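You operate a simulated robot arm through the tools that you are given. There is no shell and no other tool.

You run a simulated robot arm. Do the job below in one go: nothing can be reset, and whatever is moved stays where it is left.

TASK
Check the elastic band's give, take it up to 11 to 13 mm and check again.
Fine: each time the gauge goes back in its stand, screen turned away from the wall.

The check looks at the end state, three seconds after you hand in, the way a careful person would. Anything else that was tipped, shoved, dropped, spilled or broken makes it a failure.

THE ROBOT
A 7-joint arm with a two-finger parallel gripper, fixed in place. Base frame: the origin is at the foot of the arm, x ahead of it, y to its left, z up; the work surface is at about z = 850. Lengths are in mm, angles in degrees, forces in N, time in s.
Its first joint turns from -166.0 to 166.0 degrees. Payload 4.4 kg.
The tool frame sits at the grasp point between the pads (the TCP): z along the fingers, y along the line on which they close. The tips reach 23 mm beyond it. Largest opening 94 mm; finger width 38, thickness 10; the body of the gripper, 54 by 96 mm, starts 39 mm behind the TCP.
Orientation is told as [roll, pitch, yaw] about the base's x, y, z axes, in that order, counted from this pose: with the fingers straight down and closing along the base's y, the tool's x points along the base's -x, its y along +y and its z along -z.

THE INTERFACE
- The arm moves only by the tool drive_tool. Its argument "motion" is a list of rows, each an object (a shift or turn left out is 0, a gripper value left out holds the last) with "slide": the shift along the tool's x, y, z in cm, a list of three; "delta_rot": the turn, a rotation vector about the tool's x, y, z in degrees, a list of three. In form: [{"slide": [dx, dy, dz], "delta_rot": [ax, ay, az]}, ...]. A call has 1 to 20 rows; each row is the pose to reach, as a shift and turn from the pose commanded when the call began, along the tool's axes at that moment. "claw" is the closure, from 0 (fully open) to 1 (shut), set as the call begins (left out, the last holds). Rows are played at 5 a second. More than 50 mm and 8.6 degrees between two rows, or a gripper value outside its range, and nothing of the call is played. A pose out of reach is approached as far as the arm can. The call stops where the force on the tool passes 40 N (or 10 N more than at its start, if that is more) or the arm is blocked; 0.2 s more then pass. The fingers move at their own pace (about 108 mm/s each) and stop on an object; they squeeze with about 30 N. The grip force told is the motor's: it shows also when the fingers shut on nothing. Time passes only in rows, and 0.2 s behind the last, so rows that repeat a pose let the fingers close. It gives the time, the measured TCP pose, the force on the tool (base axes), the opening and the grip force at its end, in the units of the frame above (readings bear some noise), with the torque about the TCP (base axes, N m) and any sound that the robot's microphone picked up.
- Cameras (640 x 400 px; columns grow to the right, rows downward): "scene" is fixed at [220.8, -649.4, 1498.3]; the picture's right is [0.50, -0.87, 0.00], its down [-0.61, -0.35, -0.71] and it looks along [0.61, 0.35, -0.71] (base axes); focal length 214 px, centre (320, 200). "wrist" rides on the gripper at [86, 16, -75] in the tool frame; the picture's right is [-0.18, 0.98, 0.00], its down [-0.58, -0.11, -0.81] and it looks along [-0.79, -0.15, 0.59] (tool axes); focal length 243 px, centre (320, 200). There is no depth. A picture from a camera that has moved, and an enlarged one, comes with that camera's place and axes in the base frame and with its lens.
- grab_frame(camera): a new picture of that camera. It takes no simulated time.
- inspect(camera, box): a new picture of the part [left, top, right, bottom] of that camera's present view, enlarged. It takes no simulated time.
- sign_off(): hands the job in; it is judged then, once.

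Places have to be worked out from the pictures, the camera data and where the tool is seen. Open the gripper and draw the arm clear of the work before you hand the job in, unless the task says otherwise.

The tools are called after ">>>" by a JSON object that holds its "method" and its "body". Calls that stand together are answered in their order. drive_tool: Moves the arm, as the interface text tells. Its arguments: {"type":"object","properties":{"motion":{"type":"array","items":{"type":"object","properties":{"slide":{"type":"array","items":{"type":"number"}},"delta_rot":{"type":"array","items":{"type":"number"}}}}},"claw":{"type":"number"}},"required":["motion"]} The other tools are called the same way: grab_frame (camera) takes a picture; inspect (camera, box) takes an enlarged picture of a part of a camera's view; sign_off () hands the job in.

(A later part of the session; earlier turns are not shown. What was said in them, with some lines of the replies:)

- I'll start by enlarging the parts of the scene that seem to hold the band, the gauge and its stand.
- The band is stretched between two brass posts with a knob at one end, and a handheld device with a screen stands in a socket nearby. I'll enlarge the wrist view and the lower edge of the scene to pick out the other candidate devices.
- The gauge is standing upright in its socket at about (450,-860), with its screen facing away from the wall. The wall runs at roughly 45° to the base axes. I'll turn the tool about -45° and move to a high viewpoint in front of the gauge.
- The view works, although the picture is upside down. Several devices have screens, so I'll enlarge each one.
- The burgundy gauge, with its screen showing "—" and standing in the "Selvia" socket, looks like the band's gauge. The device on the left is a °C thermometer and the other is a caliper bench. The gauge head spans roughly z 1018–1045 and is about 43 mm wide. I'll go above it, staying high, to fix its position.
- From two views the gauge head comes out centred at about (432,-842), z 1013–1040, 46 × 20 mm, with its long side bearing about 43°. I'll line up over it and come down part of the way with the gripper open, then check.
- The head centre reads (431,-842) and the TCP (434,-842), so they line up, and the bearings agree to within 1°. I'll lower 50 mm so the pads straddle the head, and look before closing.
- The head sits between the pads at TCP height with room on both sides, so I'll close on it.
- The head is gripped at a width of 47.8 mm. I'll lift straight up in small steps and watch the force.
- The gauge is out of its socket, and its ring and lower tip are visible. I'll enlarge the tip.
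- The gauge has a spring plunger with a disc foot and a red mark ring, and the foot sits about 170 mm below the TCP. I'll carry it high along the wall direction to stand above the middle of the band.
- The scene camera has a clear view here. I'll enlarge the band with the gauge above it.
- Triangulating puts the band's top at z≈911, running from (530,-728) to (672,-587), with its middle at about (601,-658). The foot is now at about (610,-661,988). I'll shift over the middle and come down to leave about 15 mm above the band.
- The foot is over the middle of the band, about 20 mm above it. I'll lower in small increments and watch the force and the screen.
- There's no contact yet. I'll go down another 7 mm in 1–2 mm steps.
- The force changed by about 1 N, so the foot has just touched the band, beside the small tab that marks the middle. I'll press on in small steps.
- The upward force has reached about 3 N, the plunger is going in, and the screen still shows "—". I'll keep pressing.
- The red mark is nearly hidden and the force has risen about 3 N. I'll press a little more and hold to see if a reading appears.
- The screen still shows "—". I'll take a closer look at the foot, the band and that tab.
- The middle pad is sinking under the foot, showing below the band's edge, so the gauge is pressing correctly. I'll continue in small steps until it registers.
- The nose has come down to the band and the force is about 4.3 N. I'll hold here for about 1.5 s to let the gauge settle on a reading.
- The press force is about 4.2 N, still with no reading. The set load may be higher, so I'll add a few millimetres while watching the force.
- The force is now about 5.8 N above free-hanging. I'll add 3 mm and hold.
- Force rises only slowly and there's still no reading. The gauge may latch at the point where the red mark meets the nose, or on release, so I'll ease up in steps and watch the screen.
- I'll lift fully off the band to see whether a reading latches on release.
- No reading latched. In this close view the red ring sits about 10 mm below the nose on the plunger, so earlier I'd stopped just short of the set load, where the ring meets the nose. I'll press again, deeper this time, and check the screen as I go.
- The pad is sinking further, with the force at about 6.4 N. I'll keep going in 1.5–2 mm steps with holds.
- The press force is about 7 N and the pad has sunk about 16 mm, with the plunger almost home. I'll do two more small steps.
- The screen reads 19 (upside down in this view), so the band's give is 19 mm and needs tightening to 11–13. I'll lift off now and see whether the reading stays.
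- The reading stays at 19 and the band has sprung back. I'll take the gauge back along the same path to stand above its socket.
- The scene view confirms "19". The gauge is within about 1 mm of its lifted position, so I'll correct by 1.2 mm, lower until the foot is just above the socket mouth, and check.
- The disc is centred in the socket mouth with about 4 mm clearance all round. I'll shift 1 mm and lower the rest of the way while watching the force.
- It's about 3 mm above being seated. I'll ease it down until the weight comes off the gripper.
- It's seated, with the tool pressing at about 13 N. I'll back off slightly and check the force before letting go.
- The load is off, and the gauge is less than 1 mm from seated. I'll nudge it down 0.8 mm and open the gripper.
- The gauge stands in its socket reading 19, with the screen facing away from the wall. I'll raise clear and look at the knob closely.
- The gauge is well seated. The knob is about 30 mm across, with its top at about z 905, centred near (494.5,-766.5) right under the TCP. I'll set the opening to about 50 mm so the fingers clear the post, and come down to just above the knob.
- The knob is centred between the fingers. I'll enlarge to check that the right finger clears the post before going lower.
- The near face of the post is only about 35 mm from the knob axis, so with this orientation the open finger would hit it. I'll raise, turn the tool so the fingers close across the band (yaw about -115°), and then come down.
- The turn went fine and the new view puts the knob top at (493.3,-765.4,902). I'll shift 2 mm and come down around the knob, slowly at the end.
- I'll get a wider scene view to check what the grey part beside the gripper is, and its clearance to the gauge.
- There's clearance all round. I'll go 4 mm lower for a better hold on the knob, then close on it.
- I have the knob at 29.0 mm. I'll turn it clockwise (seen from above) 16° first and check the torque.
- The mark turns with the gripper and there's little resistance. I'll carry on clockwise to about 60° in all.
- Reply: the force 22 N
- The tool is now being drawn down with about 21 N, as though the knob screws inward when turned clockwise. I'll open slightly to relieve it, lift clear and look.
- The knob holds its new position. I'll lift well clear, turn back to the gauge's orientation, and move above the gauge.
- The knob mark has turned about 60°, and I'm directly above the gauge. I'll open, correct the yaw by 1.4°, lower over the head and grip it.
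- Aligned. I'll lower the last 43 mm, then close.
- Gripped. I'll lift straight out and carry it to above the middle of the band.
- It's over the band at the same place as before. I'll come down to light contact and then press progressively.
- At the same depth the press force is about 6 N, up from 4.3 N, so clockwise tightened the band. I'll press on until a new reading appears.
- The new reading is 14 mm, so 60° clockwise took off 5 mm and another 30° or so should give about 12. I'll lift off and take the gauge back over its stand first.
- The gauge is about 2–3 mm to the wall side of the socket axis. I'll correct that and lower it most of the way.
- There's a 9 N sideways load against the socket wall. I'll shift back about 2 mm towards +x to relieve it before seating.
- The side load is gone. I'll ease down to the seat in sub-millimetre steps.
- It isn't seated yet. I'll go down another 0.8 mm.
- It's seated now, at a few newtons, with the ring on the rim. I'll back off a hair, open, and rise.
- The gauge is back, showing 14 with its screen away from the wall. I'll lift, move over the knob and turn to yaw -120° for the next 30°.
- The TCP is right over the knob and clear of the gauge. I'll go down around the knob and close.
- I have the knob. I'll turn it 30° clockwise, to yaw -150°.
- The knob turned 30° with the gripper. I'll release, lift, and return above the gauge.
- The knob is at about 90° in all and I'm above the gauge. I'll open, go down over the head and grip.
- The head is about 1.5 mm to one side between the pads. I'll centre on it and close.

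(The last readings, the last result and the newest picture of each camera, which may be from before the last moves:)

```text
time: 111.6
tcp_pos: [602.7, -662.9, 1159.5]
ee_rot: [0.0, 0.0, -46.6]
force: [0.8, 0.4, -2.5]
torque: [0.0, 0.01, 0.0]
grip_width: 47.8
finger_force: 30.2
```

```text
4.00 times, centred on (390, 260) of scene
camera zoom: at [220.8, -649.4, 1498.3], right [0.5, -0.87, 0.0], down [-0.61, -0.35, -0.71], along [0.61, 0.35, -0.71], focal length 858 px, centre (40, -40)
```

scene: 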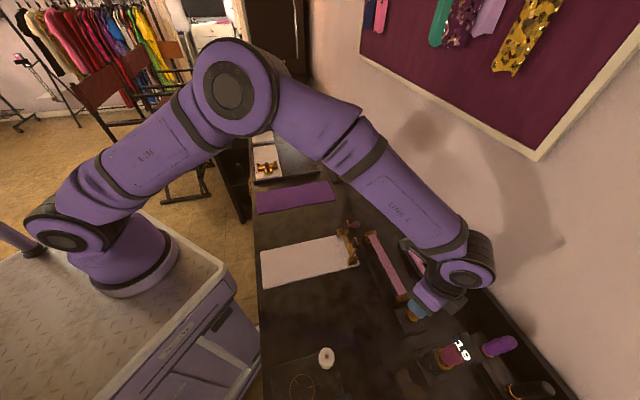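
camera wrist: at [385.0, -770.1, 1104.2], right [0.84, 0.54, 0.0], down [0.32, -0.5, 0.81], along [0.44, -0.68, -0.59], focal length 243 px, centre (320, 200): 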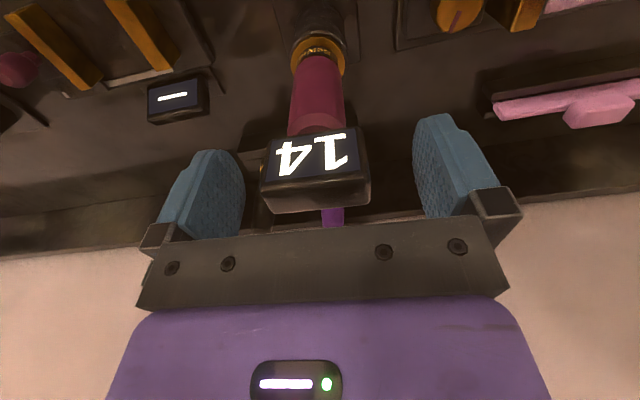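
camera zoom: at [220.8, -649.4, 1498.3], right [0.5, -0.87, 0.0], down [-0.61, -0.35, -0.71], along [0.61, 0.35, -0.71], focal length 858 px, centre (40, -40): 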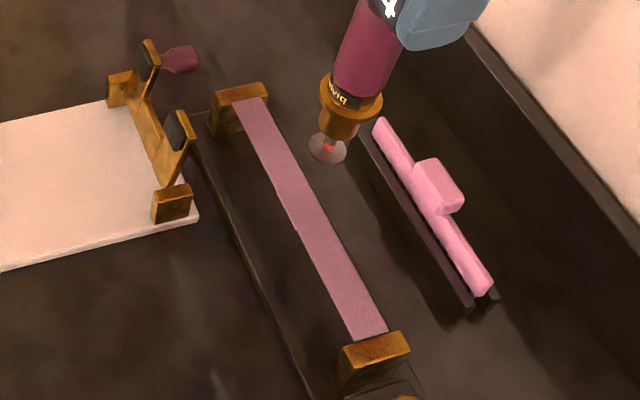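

It's over the middle of the band again. I'll press to just short of the earlier trigger depth, then step on.

>>> {"method": "drive_tool", "body": {"motion": [{"slide": [0.1, 0, 2]}, {"slide": [0.1, 0, 4.5]}, {"slide": [0.1, 0, 6.5]}, {"slide": [0.1, 0, 7.5]}, {"slide": [0.1, 0, 8]}, {"slide": [0.1, 0, 8.4]}, {"slide": [0.1, 0, 8.8]}, {"slide": [0.1, 0, 9.2]}, {"slide": [0.1, 0, 9.6]}, {"slide": [0.1, 0, 10.0]}, {"slide": [0.1, 0, 10.3]}, {"slide": [0.1, 0, 10.5]}, {"slide": [0.1, 0, 10.5]}, {"slide": [0.1, 0, 10.5]}, {"slide": [0.1, 0, 10.5]}]}}

>>> {"method": "inspect", "body": {"camera": "wrist", "box": [200, 0, 440, 180]}}

>>> {"method": "inspect", "body": {"camera": "scene", "box": [380, 245, 412, 271]}}

```text
time: 114.8
tcp_pos: [602.5, -659.9, 1055.8]
ee_rot: [0.0, 0.1, -46.6]
force: [1.7, -0.1, 4.8]
torque: [-0.01, -0.24, 0.02]
grip_width: 47.9
finger_force: 30.1
```

```text
2.22 times, centred on (320, 90) of wrist
camera zoom: at [553.7, -586.4, 1129.6], right [0.84, 0.54, 0.0], down [0.32, -0.5, 0.81], along [0.44, -0.68, -0.59], focal length 539 px, centre (320, 444)
```

zoom: 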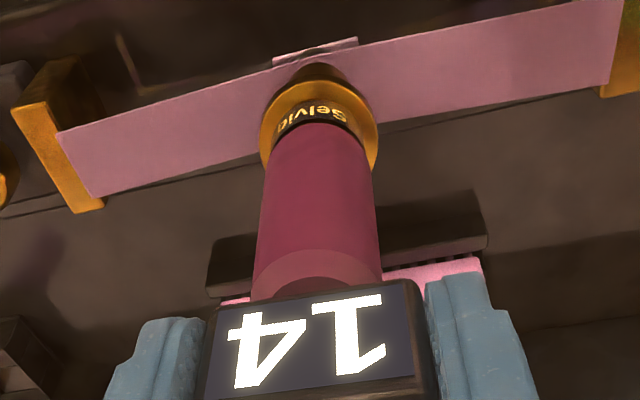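

```text
15.38 times, centred on (396, 258) of scene
camera zoom: at [220.8, -649.4, 1498.3], right [0.5, -0.87, 0.0], down [-0.61, -0.35, -0.71], along [0.61, 0.35, -0.71], focal length 3300 px, centre (-849, -692)
```

zoom: 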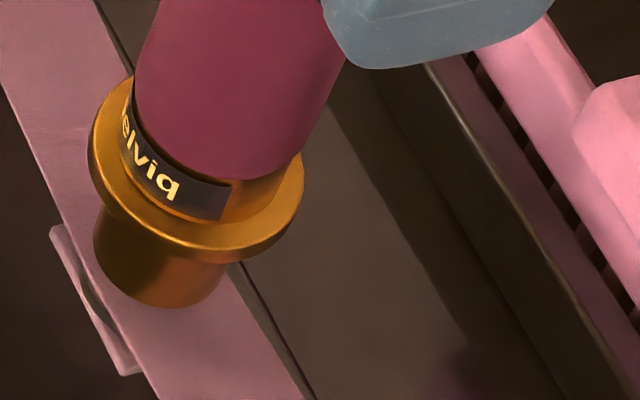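

>>> {"method": "drive_tool", "body": {"motion": [{"slide": [0, 0, 0.1]}, {"slide": [0, 0, 0.2]}, {"slide": [0, 0, 0.25]}, {"slide": [0, 0, 0.25]}, {"slide": [0, 0, 0.25]}, {"slide": [0, 0, 0.25]}]}}

>>> {"method": "inspect", "body": {"camera": "wrist", "box": [240, 100, 400, 200]}}

>>> {"method": "drive_tool", "body": {"motion": [{"slide": [0, 0, 0.1]}, {"slide": [0, 0, 0.2]}, {"slide": [0, 0, 0.2]}, {"slide": [0, 0, 0.2]}, {"slide": [0, 0, 0.2]}, {"slide": [0, 0, 0.2]}]}}

>>> {"method": "inspect", "body": {"camera": "wrist", "box": [240, 100, 400, 200]}}

```text
time: 116.2
tcp_pos: [602.1, -659.8, 1053.7]
ee_rot: [-0.1, 0.0, -46.5]
force: [0.7, 0.1, 5.8]
torque: [-0.01, -0.07, 0.01]
grip_width: 47.8
finger_force: 30.0
```

```text
4.00 times, centred on (320, 150) of wrist
camera zoom: at [553.7, -586.2, 1127.8], right [0.84, 0.54, 0.0], down [0.32, -0.5, 0.81], along [0.44, -0.68, -0.59], focal length 970 px, centre (320, 400)
```

zoom: 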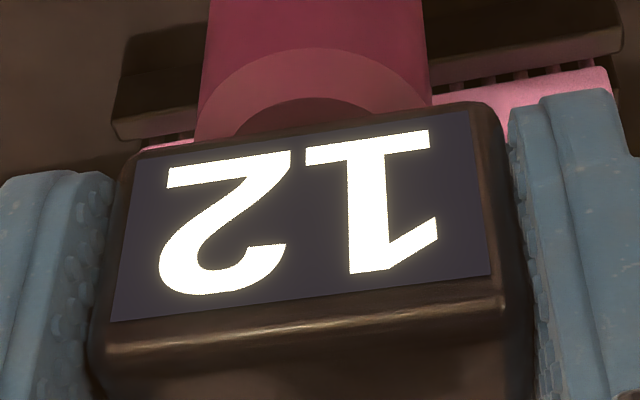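

```text
time: 117.6
tcp_pos: [602.1, -659.5, 1050.7]
ee_rot: [0.0, -0.1, -46.6]
force: [-0.4, 0.9, 6.8]
torque: [0.15, -0.04, 0.01]
grip_width: 47.9
finger_force: 29.6
```

```text
4.00 times, centred on (320, 150) of wrist
camera zoom: at [553.8, -586.6, 1125.5], right [0.84, 0.54, 0.0], down [0.32, -0.5, 0.81], along [0.44, -0.68, -0.59], focal length 970 px, centre (320, 400)
```

zoom: 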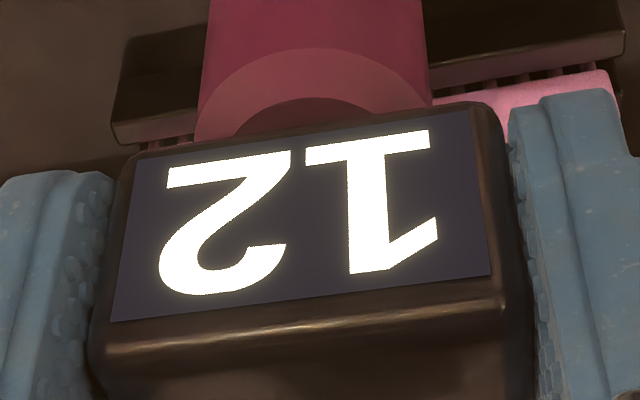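

The reading is 12 mm, in the middle of the 11–13 range. I'll lift off and take the gauge back over its stand for the last time.

>>> {"method": "drive_tool", "body": {"motion": [{"slide": [0, 0, -0.8]}, {"slide": [0, 0, -1.8]}, {"slide": [0, 0, -3.0]}, {"slide": [0, 0, -5]}, {"slide": [0, 0, -8]}, {"slide": [0, 0, -10.95]}, {"slide": [-0.1, -1.5, -10.95]}, {"slide": [-0.3, -4, -10.95]}, {"slide": [-0.5, -7, -10.95]}, {"slide": [-0.7, -10, -10.95]}, {"slide": [-0.9, -13, -10.95]}, {"slide": [-1.1, -16, -10.95]}, {"slide": [-1.3, -19, -10.95]}, {"slide": [-1.5, -22, -10.95]}, {"slide": [-1.8, -24.3, -10.95]}, {"slide": [-1.8, -25.1, -10.95]}, {"slide": [-1.8, -25.1, -10.95]}, {"slide": [-1.8, -25.1, -7.0]}, {"slide": [-1.8, -25.1, -3.75]}, {"slide": [-1.8, -25.1, -3.75]}]}}

>>> {"method": "inspect", "body": {"camera": "wrist", "box": [270, 0, 370, 80]}}

>>> {"method": "inspect", "body": {"camera": "scene", "box": [410, 320, 490, 390]}}

```text
time: 121.8
tcp_pos: [430.2, -845.1, 1089.3]
ee_rot: [-0.1, 0.0, -46.6]
force: [0.5, 0.0, -1.8]
torque: [-0.04, -0.16, 0.0]
grip_width: 48.0
finger_force: 29.9
```

```text
5.00 times, centred on (320, 40) of wrist
camera zoom: at [382.5, -771.3, 1163.1], right [0.84, 0.54, 0.0], down [0.32, -0.5, 0.81], along [0.44, -0.68, -0.59], focal length 1213 px, centre (320, 1000)
```

zoom: 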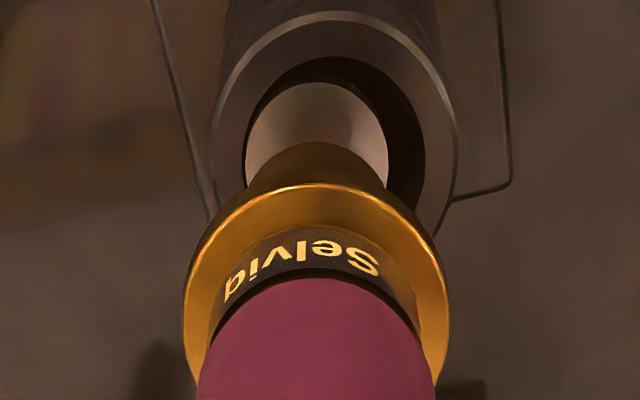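

```text
5.71 times, centred on (450, 355) of scene
camera zoom: at [220.8, -649.4, 1498.3], right [0.5, -0.87, 0.0], down [-0.61, -0.35, -0.71], along [0.61, 0.35, -0.71], focal length 1226 px, centre (-423, -686)
```

zoom: 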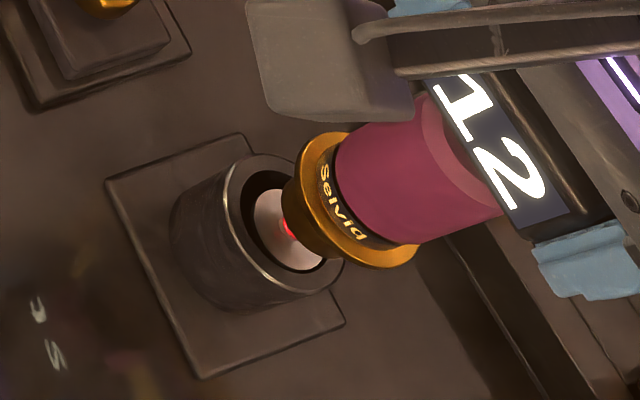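

The foot sits about 4 mm to one side of the socket axis. I'll shift across by that much and check again.

>>> {"method": "drive_tool", "body": {"motion": [{"slide": [0, 0.2, -0.2]}, {"slide": [0, 0.37, -0.2]}, {"slide": [0, 0.37, 0]}, {"slide": [0, 0.37, 0]}]}}

>>> {"method": "inspect", "body": {"camera": "wrist", "box": [270, 0, 370, 80]}}

>>> {"method": "inspect", "body": {"camera": "scene", "box": [410, 320, 490, 390]}}

```text
time: 122.8
tcp_pos: [435.4, -843.4, 1089.7]
ee_rot: [0.1, 0.0, -46.6]
force: [0.1, -0.4, -1.6]
torque: [-0.09, 0.0, -0.03]
grip_width: 47.5
finger_force: 30.0
```

```text
5.00 times, centred on (320, 40) of wrist
camera zoom: at [386.4, -768.6, 1163.2], right [0.84, 0.54, 0.0], down [0.32, -0.5, 0.81], along [0.44, -0.68, -0.59], focal length 1213 px, centre (320, 1000)
```

zoom: 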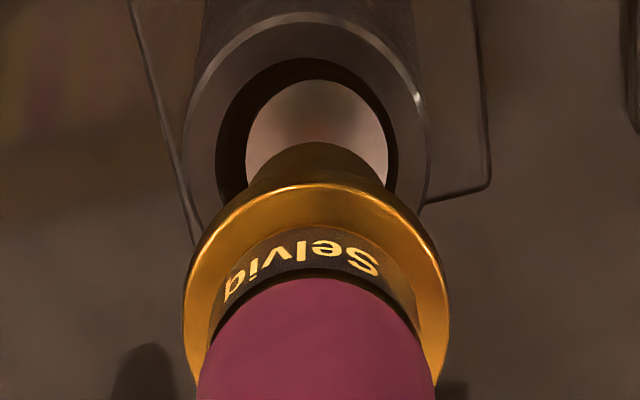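

```text
5.71 times, centred on (450, 355) of scene
camera zoom: at [220.8, -649.4, 1498.3], right [0.5, -0.87, 0.0], down [-0.61, -0.35, -0.71], along [0.61, 0.35, -0.71], focal length 1226 px, centre (-423, -686)
```

zoom: 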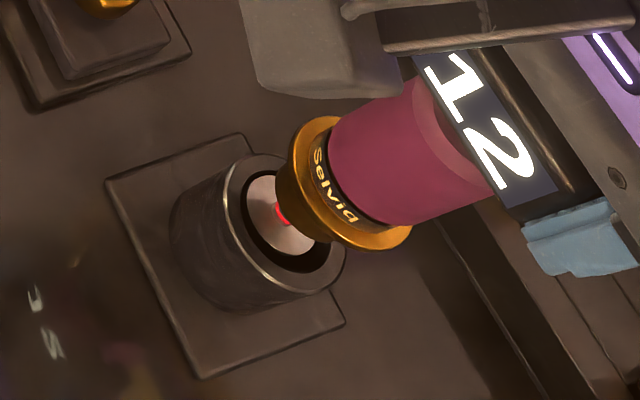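

It's now about 2 mm too far the other way. I'll take back 2 mm and lower gently.

>>> {"method": "drive_tool", "body": {"motion": [{"slide": [0, -0.2, 0]}, {"slide": [0, -0.2, 0]}, {"slide": [0, -0.2, 1.0]}, {"slide": [0, -0.2, 2.0]}, {"slide": [0, -0.2, 3.0]}, {"slide": [0, -0.2, 3.0]}]}}

>>> {"method": "inspect", "body": {"camera": "wrist", "box": [270, 0, 370, 80]}}

```text
time: 124.2
tcp_pos: [433.7, -844.3, 1058.5]
ee_rot: [0.1, 0.0, -46.7]
force: [-0.7, 0.2, -1.7]
torque: [-0.02, 0.01, 0.01]
grip_width: 47.8
finger_force: 30.4
```

```text
5.00 times, centred on (320, 40) of wrist
camera zoom: at [385.5, -770.5, 1134.2], right [0.84, 0.54, 0.0], down [0.32, -0.5, 0.81], along [0.44, -0.68, -0.59], focal length 1213 px, centre (320, 1000)
```

zoom: 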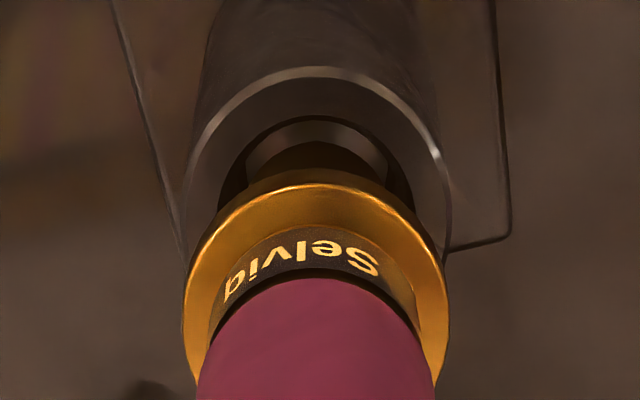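

It's well centred with no side load. I'll lower to about 3 mm from the seat.

>>> {"method": "drive_tool", "body": {"motion": [{"slide": [0, 0, 0.8]}, {"slide": [0, 0, 1.6]}, {"slide": [0, 0, 2.3]}, {"slide": [0, 0, 2.5]}, {"slide": [0, 0, 2.5]}]}}

>>> {"method": "drive_tool", "body": {"motion": [{"slide": [0, 0, 0.1]}, {"slide": [0, 0, 0.2]}, {"slide": [0, 0, 0.2]}]}}

```text
time: 125.4
tcp_pos: [433.2, -841.9, 1034.8]
ee_rot: [0.0, 0.0, -46.7]
force: [-1.1, 0.1, -2.4]
torque: [0.0, -0.01, 0.01]
grip_width: 47.9
finger_force: 29.5
```

```text
time: 126.2
tcp_pos: [432.7, -843.1, 1031.9]
ee_rot: [0.0, 0.0, -46.6]
force: [-0.9, 0.8, -2.7]
torque: [0.0, -0.02, 0.0]
grip_width: 47.7
finger_force: 30.4
```

There's no contact yet, so I'll ease down in half-millimetre steps.

>>> {"method": "drive_tool", "body": {"motion": [{"slide": [0, 0, 0.05]}, {"slide": [0, 0, 0.1]}, {"slide": [0, 0, 0.15]}, {"slide": [0, 0, 0.15]}, {"slide": [0, 0, 0.15]}]}}

```text
time: 127.4
tcp_pos: [433.0, -842.1, 1032.2]
ee_rot: [0.0, 0.0, -46.6]
force: [-0.7, -0.3, -2.1]
torque: [-0.01, 0.0, -0.06]
grip_width: 47.7
finger_force: 30.2
```

>>> {"method": "drive_tool", "body": {"motion": [{"slide": [0, 0, 0.05]}, {"slide": [0, 0, 0.1]}, {"slide": [0, 0, 0.1]}, {"slide": [0, 0, 0.1]}]}}

>>> {"method": "inspect", "body": {"camera": "wrist", "box": [270, 0, 370, 80]}}

```text
time: 128.4
tcp_pos: [433.7, -842.0, 1030.3]
ee_rot: [0.0, -0.1, -46.6]
force: [-0.6, 1.1, 6.2]
torque: [0.31, 0.12, -0.03]
grip_width: 47.7
finger_force: 30.5
```

```text
5.00 times, centred on (320, 40) of wrist
camera zoom: at [385.2, -769.3, 1104.9], right [0.84, 0.54, 0.0], down [0.32, -0.5, 0.81], along [0.44, -0.68, -0.59], focal length 1213 px, centre (320, 1000)
```

zoom: 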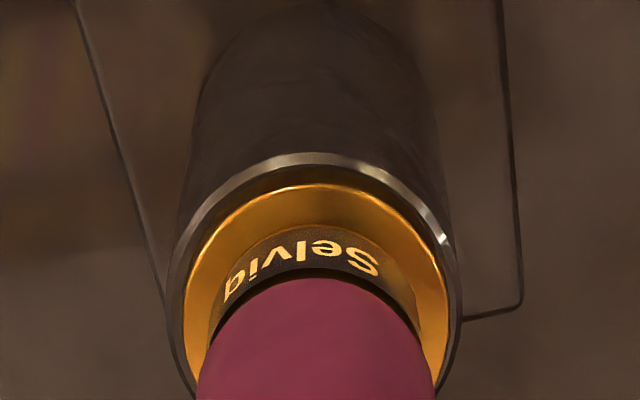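

It's seated with a light load (about 8 N on the rim). I'll back off a hair and open.

>>> {"method": "drive_tool", "body": {"motion": [{"slide": [0, 0, -0.05]}, {"slide": [0, 0, -0.06]}, {"slide": [0, 0, -0.06]}]}}

>>> {"method": "drive_tool", "body": {"motion": [{"slide": [0, 0, 0]}, {"slide": [0, 0, 0]}, {"slide": [0, 0, 0]}, {"slide": [0, 0, 0]}], "claw": 0}}

>>> {"method": "grab_frame", "body": {"camera": "wrist"}}

```text
time: 129.2
tcp_pos: [433.4, -842.7, 1031.0]
ee_rot: [0.0, 0.0, -46.7]
force: [1.4, 2.4, 6.0]
torque: [0.26, -0.06, -0.06]
grip_width: 47.6
finger_force: 29.7
```

```text
time: 130.2
tcp_pos: [433.0, -842.9, 1030.7]
ee_rot: [0.0, 0.0, -46.6]
force: [-0.3, 0.2, 0.1]
torque: [-0.01, 0.02, 0.0]
grip_width: 94.1
finger_force: 0.1
```

```text
taken
camera wrist: at [384.9, -769.9, 1104.5], right [0.84, 0.54, 0.0], down [0.32, -0.5, 0.81], along [0.44, -0.68, -0.59], focal length 243 px, centre (320, 200)
```

wrist: 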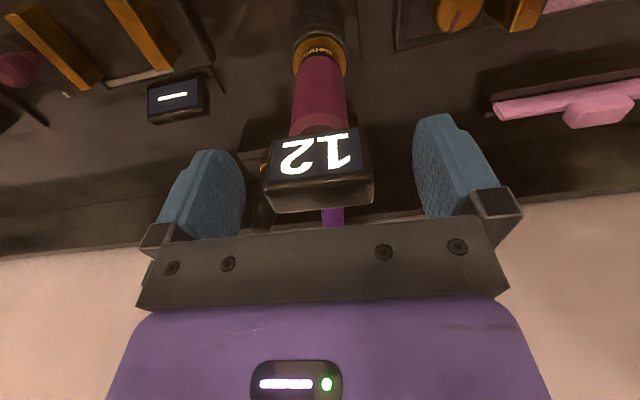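

The gauge stands free in its socket showing 12. I'll raise straight up and draw the arm back from the bench.

>>> {"method": "drive_tool", "body": {"motion": [{"slide": [0, 0, -1]}, {"slide": [0, 0, -3]}, {"slide": [0, 0, -6]}, {"slide": [0, 0, -9.5]}, {"slide": [0, 0, -13]}, {"slide": [2, 0, -15]}, {"slide": [6, 0, -17]}, {"slide": [10, 0, -18]}, {"slide": [14, 0, -18]}, {"slide": [18, 0, -18]}, {"slide": [21, 0, -18]}, {"slide": [21, 0, -18]}]}}

>>> {"method": "grab_frame", "body": {"camera": "wrist"}}

>>> {"method": "grab_frame", "body": {"camera": "scene"}}

>>> {"method": "inspect", "body": {"camera": "scene", "box": [410, 320, 530, 395]}}

>>> {"method": "inspect", "body": {"camera": "scene", "box": [340, 210, 450, 340]}}

```text
time: 132.8
tcp_pos: [288.0, -687.1, 1210.9]
ee_rot: [0.0, 0.0, -46.6]
force: [-0.2, -0.4, 0.0]
torque: [0.01, -0.01, 0.01]
grip_width: 93.8
finger_force: 0.0
```

```text
taken
camera wrist: at [240.7, -613.8, 1285.0], right [0.84, 0.54, 0.0], down [0.32, -0.5, 0.81], along [0.44, -0.68, -0.59], focal length 243 px, centre (320, 200)
```

wrist: 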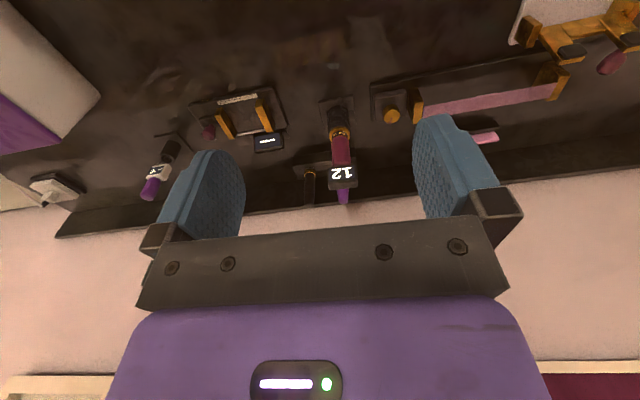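

```text
taken
```

scene: 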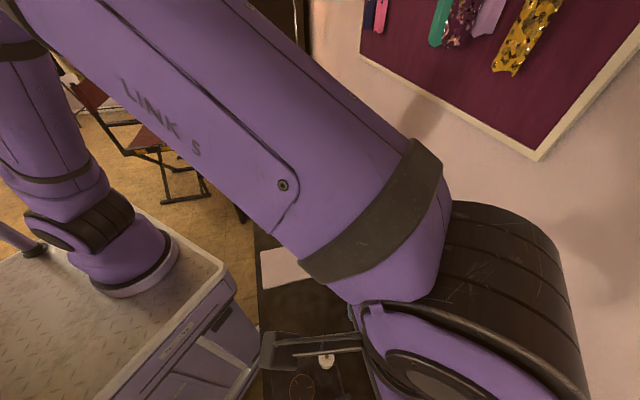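

```text
5.33 times, centred on (470, 358) of scene
camera zoom: at [220.8, -649.4, 1498.3], right [0.5, -0.87, 0.0], down [-0.61, -0.35, -0.71], along [0.61, 0.35, -0.71], focal length 1144 px, centre (-480, -640)
```

zoom: 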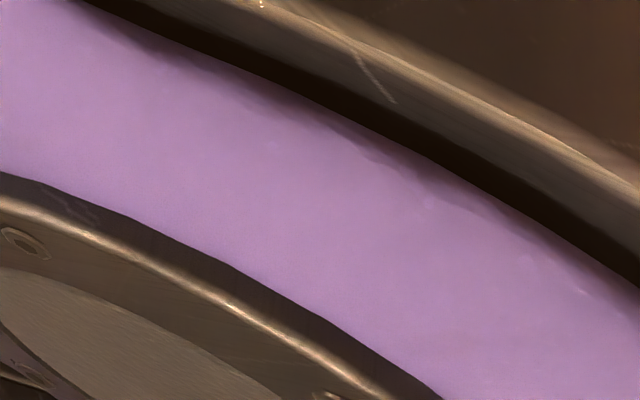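

```text
3.08 times, centred on (395, 275) of scene
camera zoom: at [220.8, -649.4, 1498.3], right [0.5, -0.87, 0.0], down [-0.61, -0.35, -0.71], along [0.61, 0.35, -0.71], focal length 660 px, centre (89, -31)
```

zoom: 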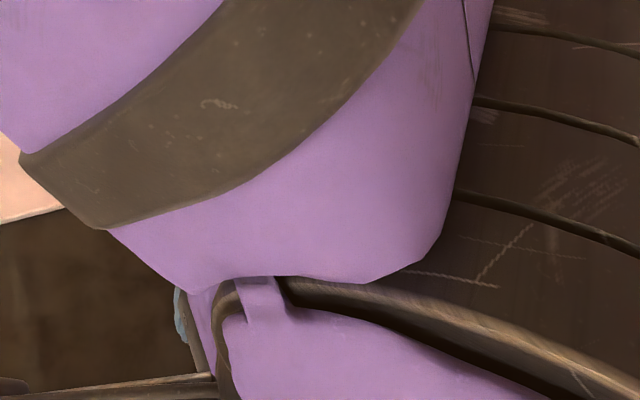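

The wrist view shows the gauge upright in its stand showing 12 and everything else in place, but the arm blocks the scene camera. I'll move back towards the start pose for a final check.

>>> {"method": "drive_tool", "body": {"motion": [{"slide": [1.1, 3.8, -0.3]}, {"slide": [2.2, 7.7, -0.6]}, {"slide": [3.2, 11.5, -1]}, {"slide": [4.3, 15.3, -1.3]}, {"slide": [5.4, 19.2, -1.6]}, {"slide": [6.5, 23, -2]}, {"slide": [7.5, 26.8, -2.3]}, {"slide": [8.6, 30.7, -2.6]}, {"slide": [9.7, 34.5, -2.8]}, {"slide": [9.7, 34.5, -2.8]}]}}

>>> {"method": "grab_frame", "body": {"camera": "scene"}}

>>> {"method": "inspect", "body": {"camera": "scene", "box": [410, 320, 530, 395]}}

>>> {"method": "inspect", "body": {"camera": "scene", "box": [340, 210, 450, 340]}}

```text
time: 135.0
tcp_pos: [476.0, -383.4, 1240.9]
ee_rot: [0.0, 0.0, -46.6]
force: [0.2, -0.9, -0.2]
torque: [-0.02, -0.01, 0.0]
grip_width: 94.1
finger_force: 0.0
```

```text
taken
```

scene: 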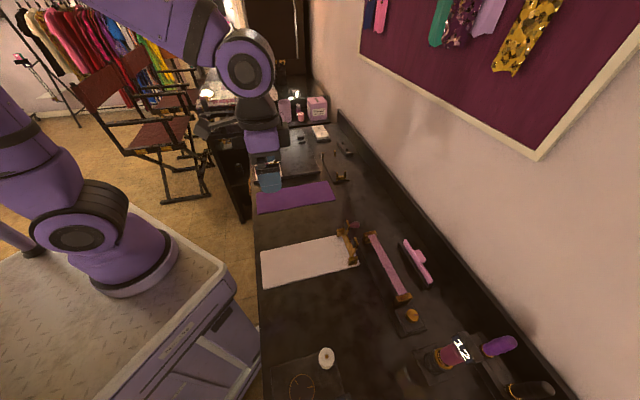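

```text
5.33 times, centred on (470, 358) of scene
camera zoom: at [220.8, -649.4, 1498.3], right [0.5, -0.87, 0.0], down [-0.61, -0.35, -0.71], along [0.61, 0.35, -0.71], focal length 1144 px, centre (-480, -640)
```

zoom: 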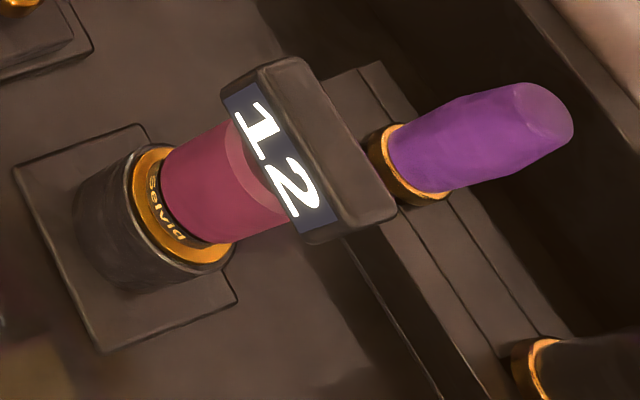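

```text
3.08 times, centred on (395, 275) of scene
camera zoom: at [220.8, -649.4, 1498.3], right [0.5, -0.87, 0.0], down [-0.61, -0.35, -0.71], along [0.61, 0.35, -0.71], focal length 660 px, centre (89, -31)
```

zoom: 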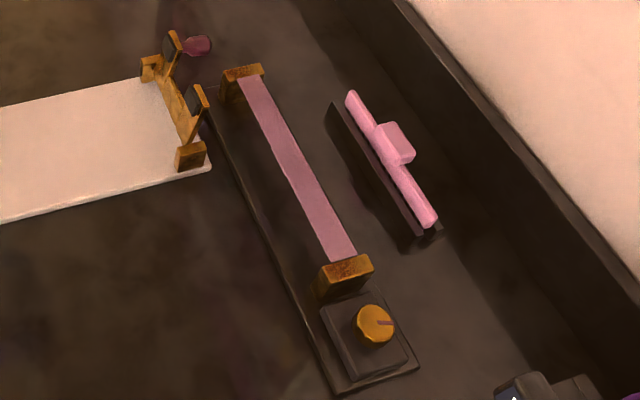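

The gauge is seated in its stand reading 12 with its screen away from the wall. The band reads within 11–13 mm, nothing else has moved, and the arm is clear with the gripper open, so I'm handing the job in.

>>> {"method": "sign_off", "body": {}}

```text
The job is handed in.
```

The elastic band's give is now 12 mm by the gauge, in the middle of your 11–13 mm range. It read 19 mm at the first check.

| Check | Knob position | Gauge reading |
|---|---|---|
| First | as found | 19 mm |
| Second | 60° clockwise | 14 mm |
| Third | 90° clockwise in total | 12 mm |

The first adjustment wasn't quite enough, so I made one more check than you asked for. The gauge went back in its stand after every check with its screen facing away from the wall, and it is there now showing 12.

While finding the load at which the gauge registers, I pressed the band partway once before the first reading and lifted off without getting a number. It needs about 7–8 N to register.

I saw nothing else moved or tipped in the final pictures. The gripper is open and the arm is clear of the bench.
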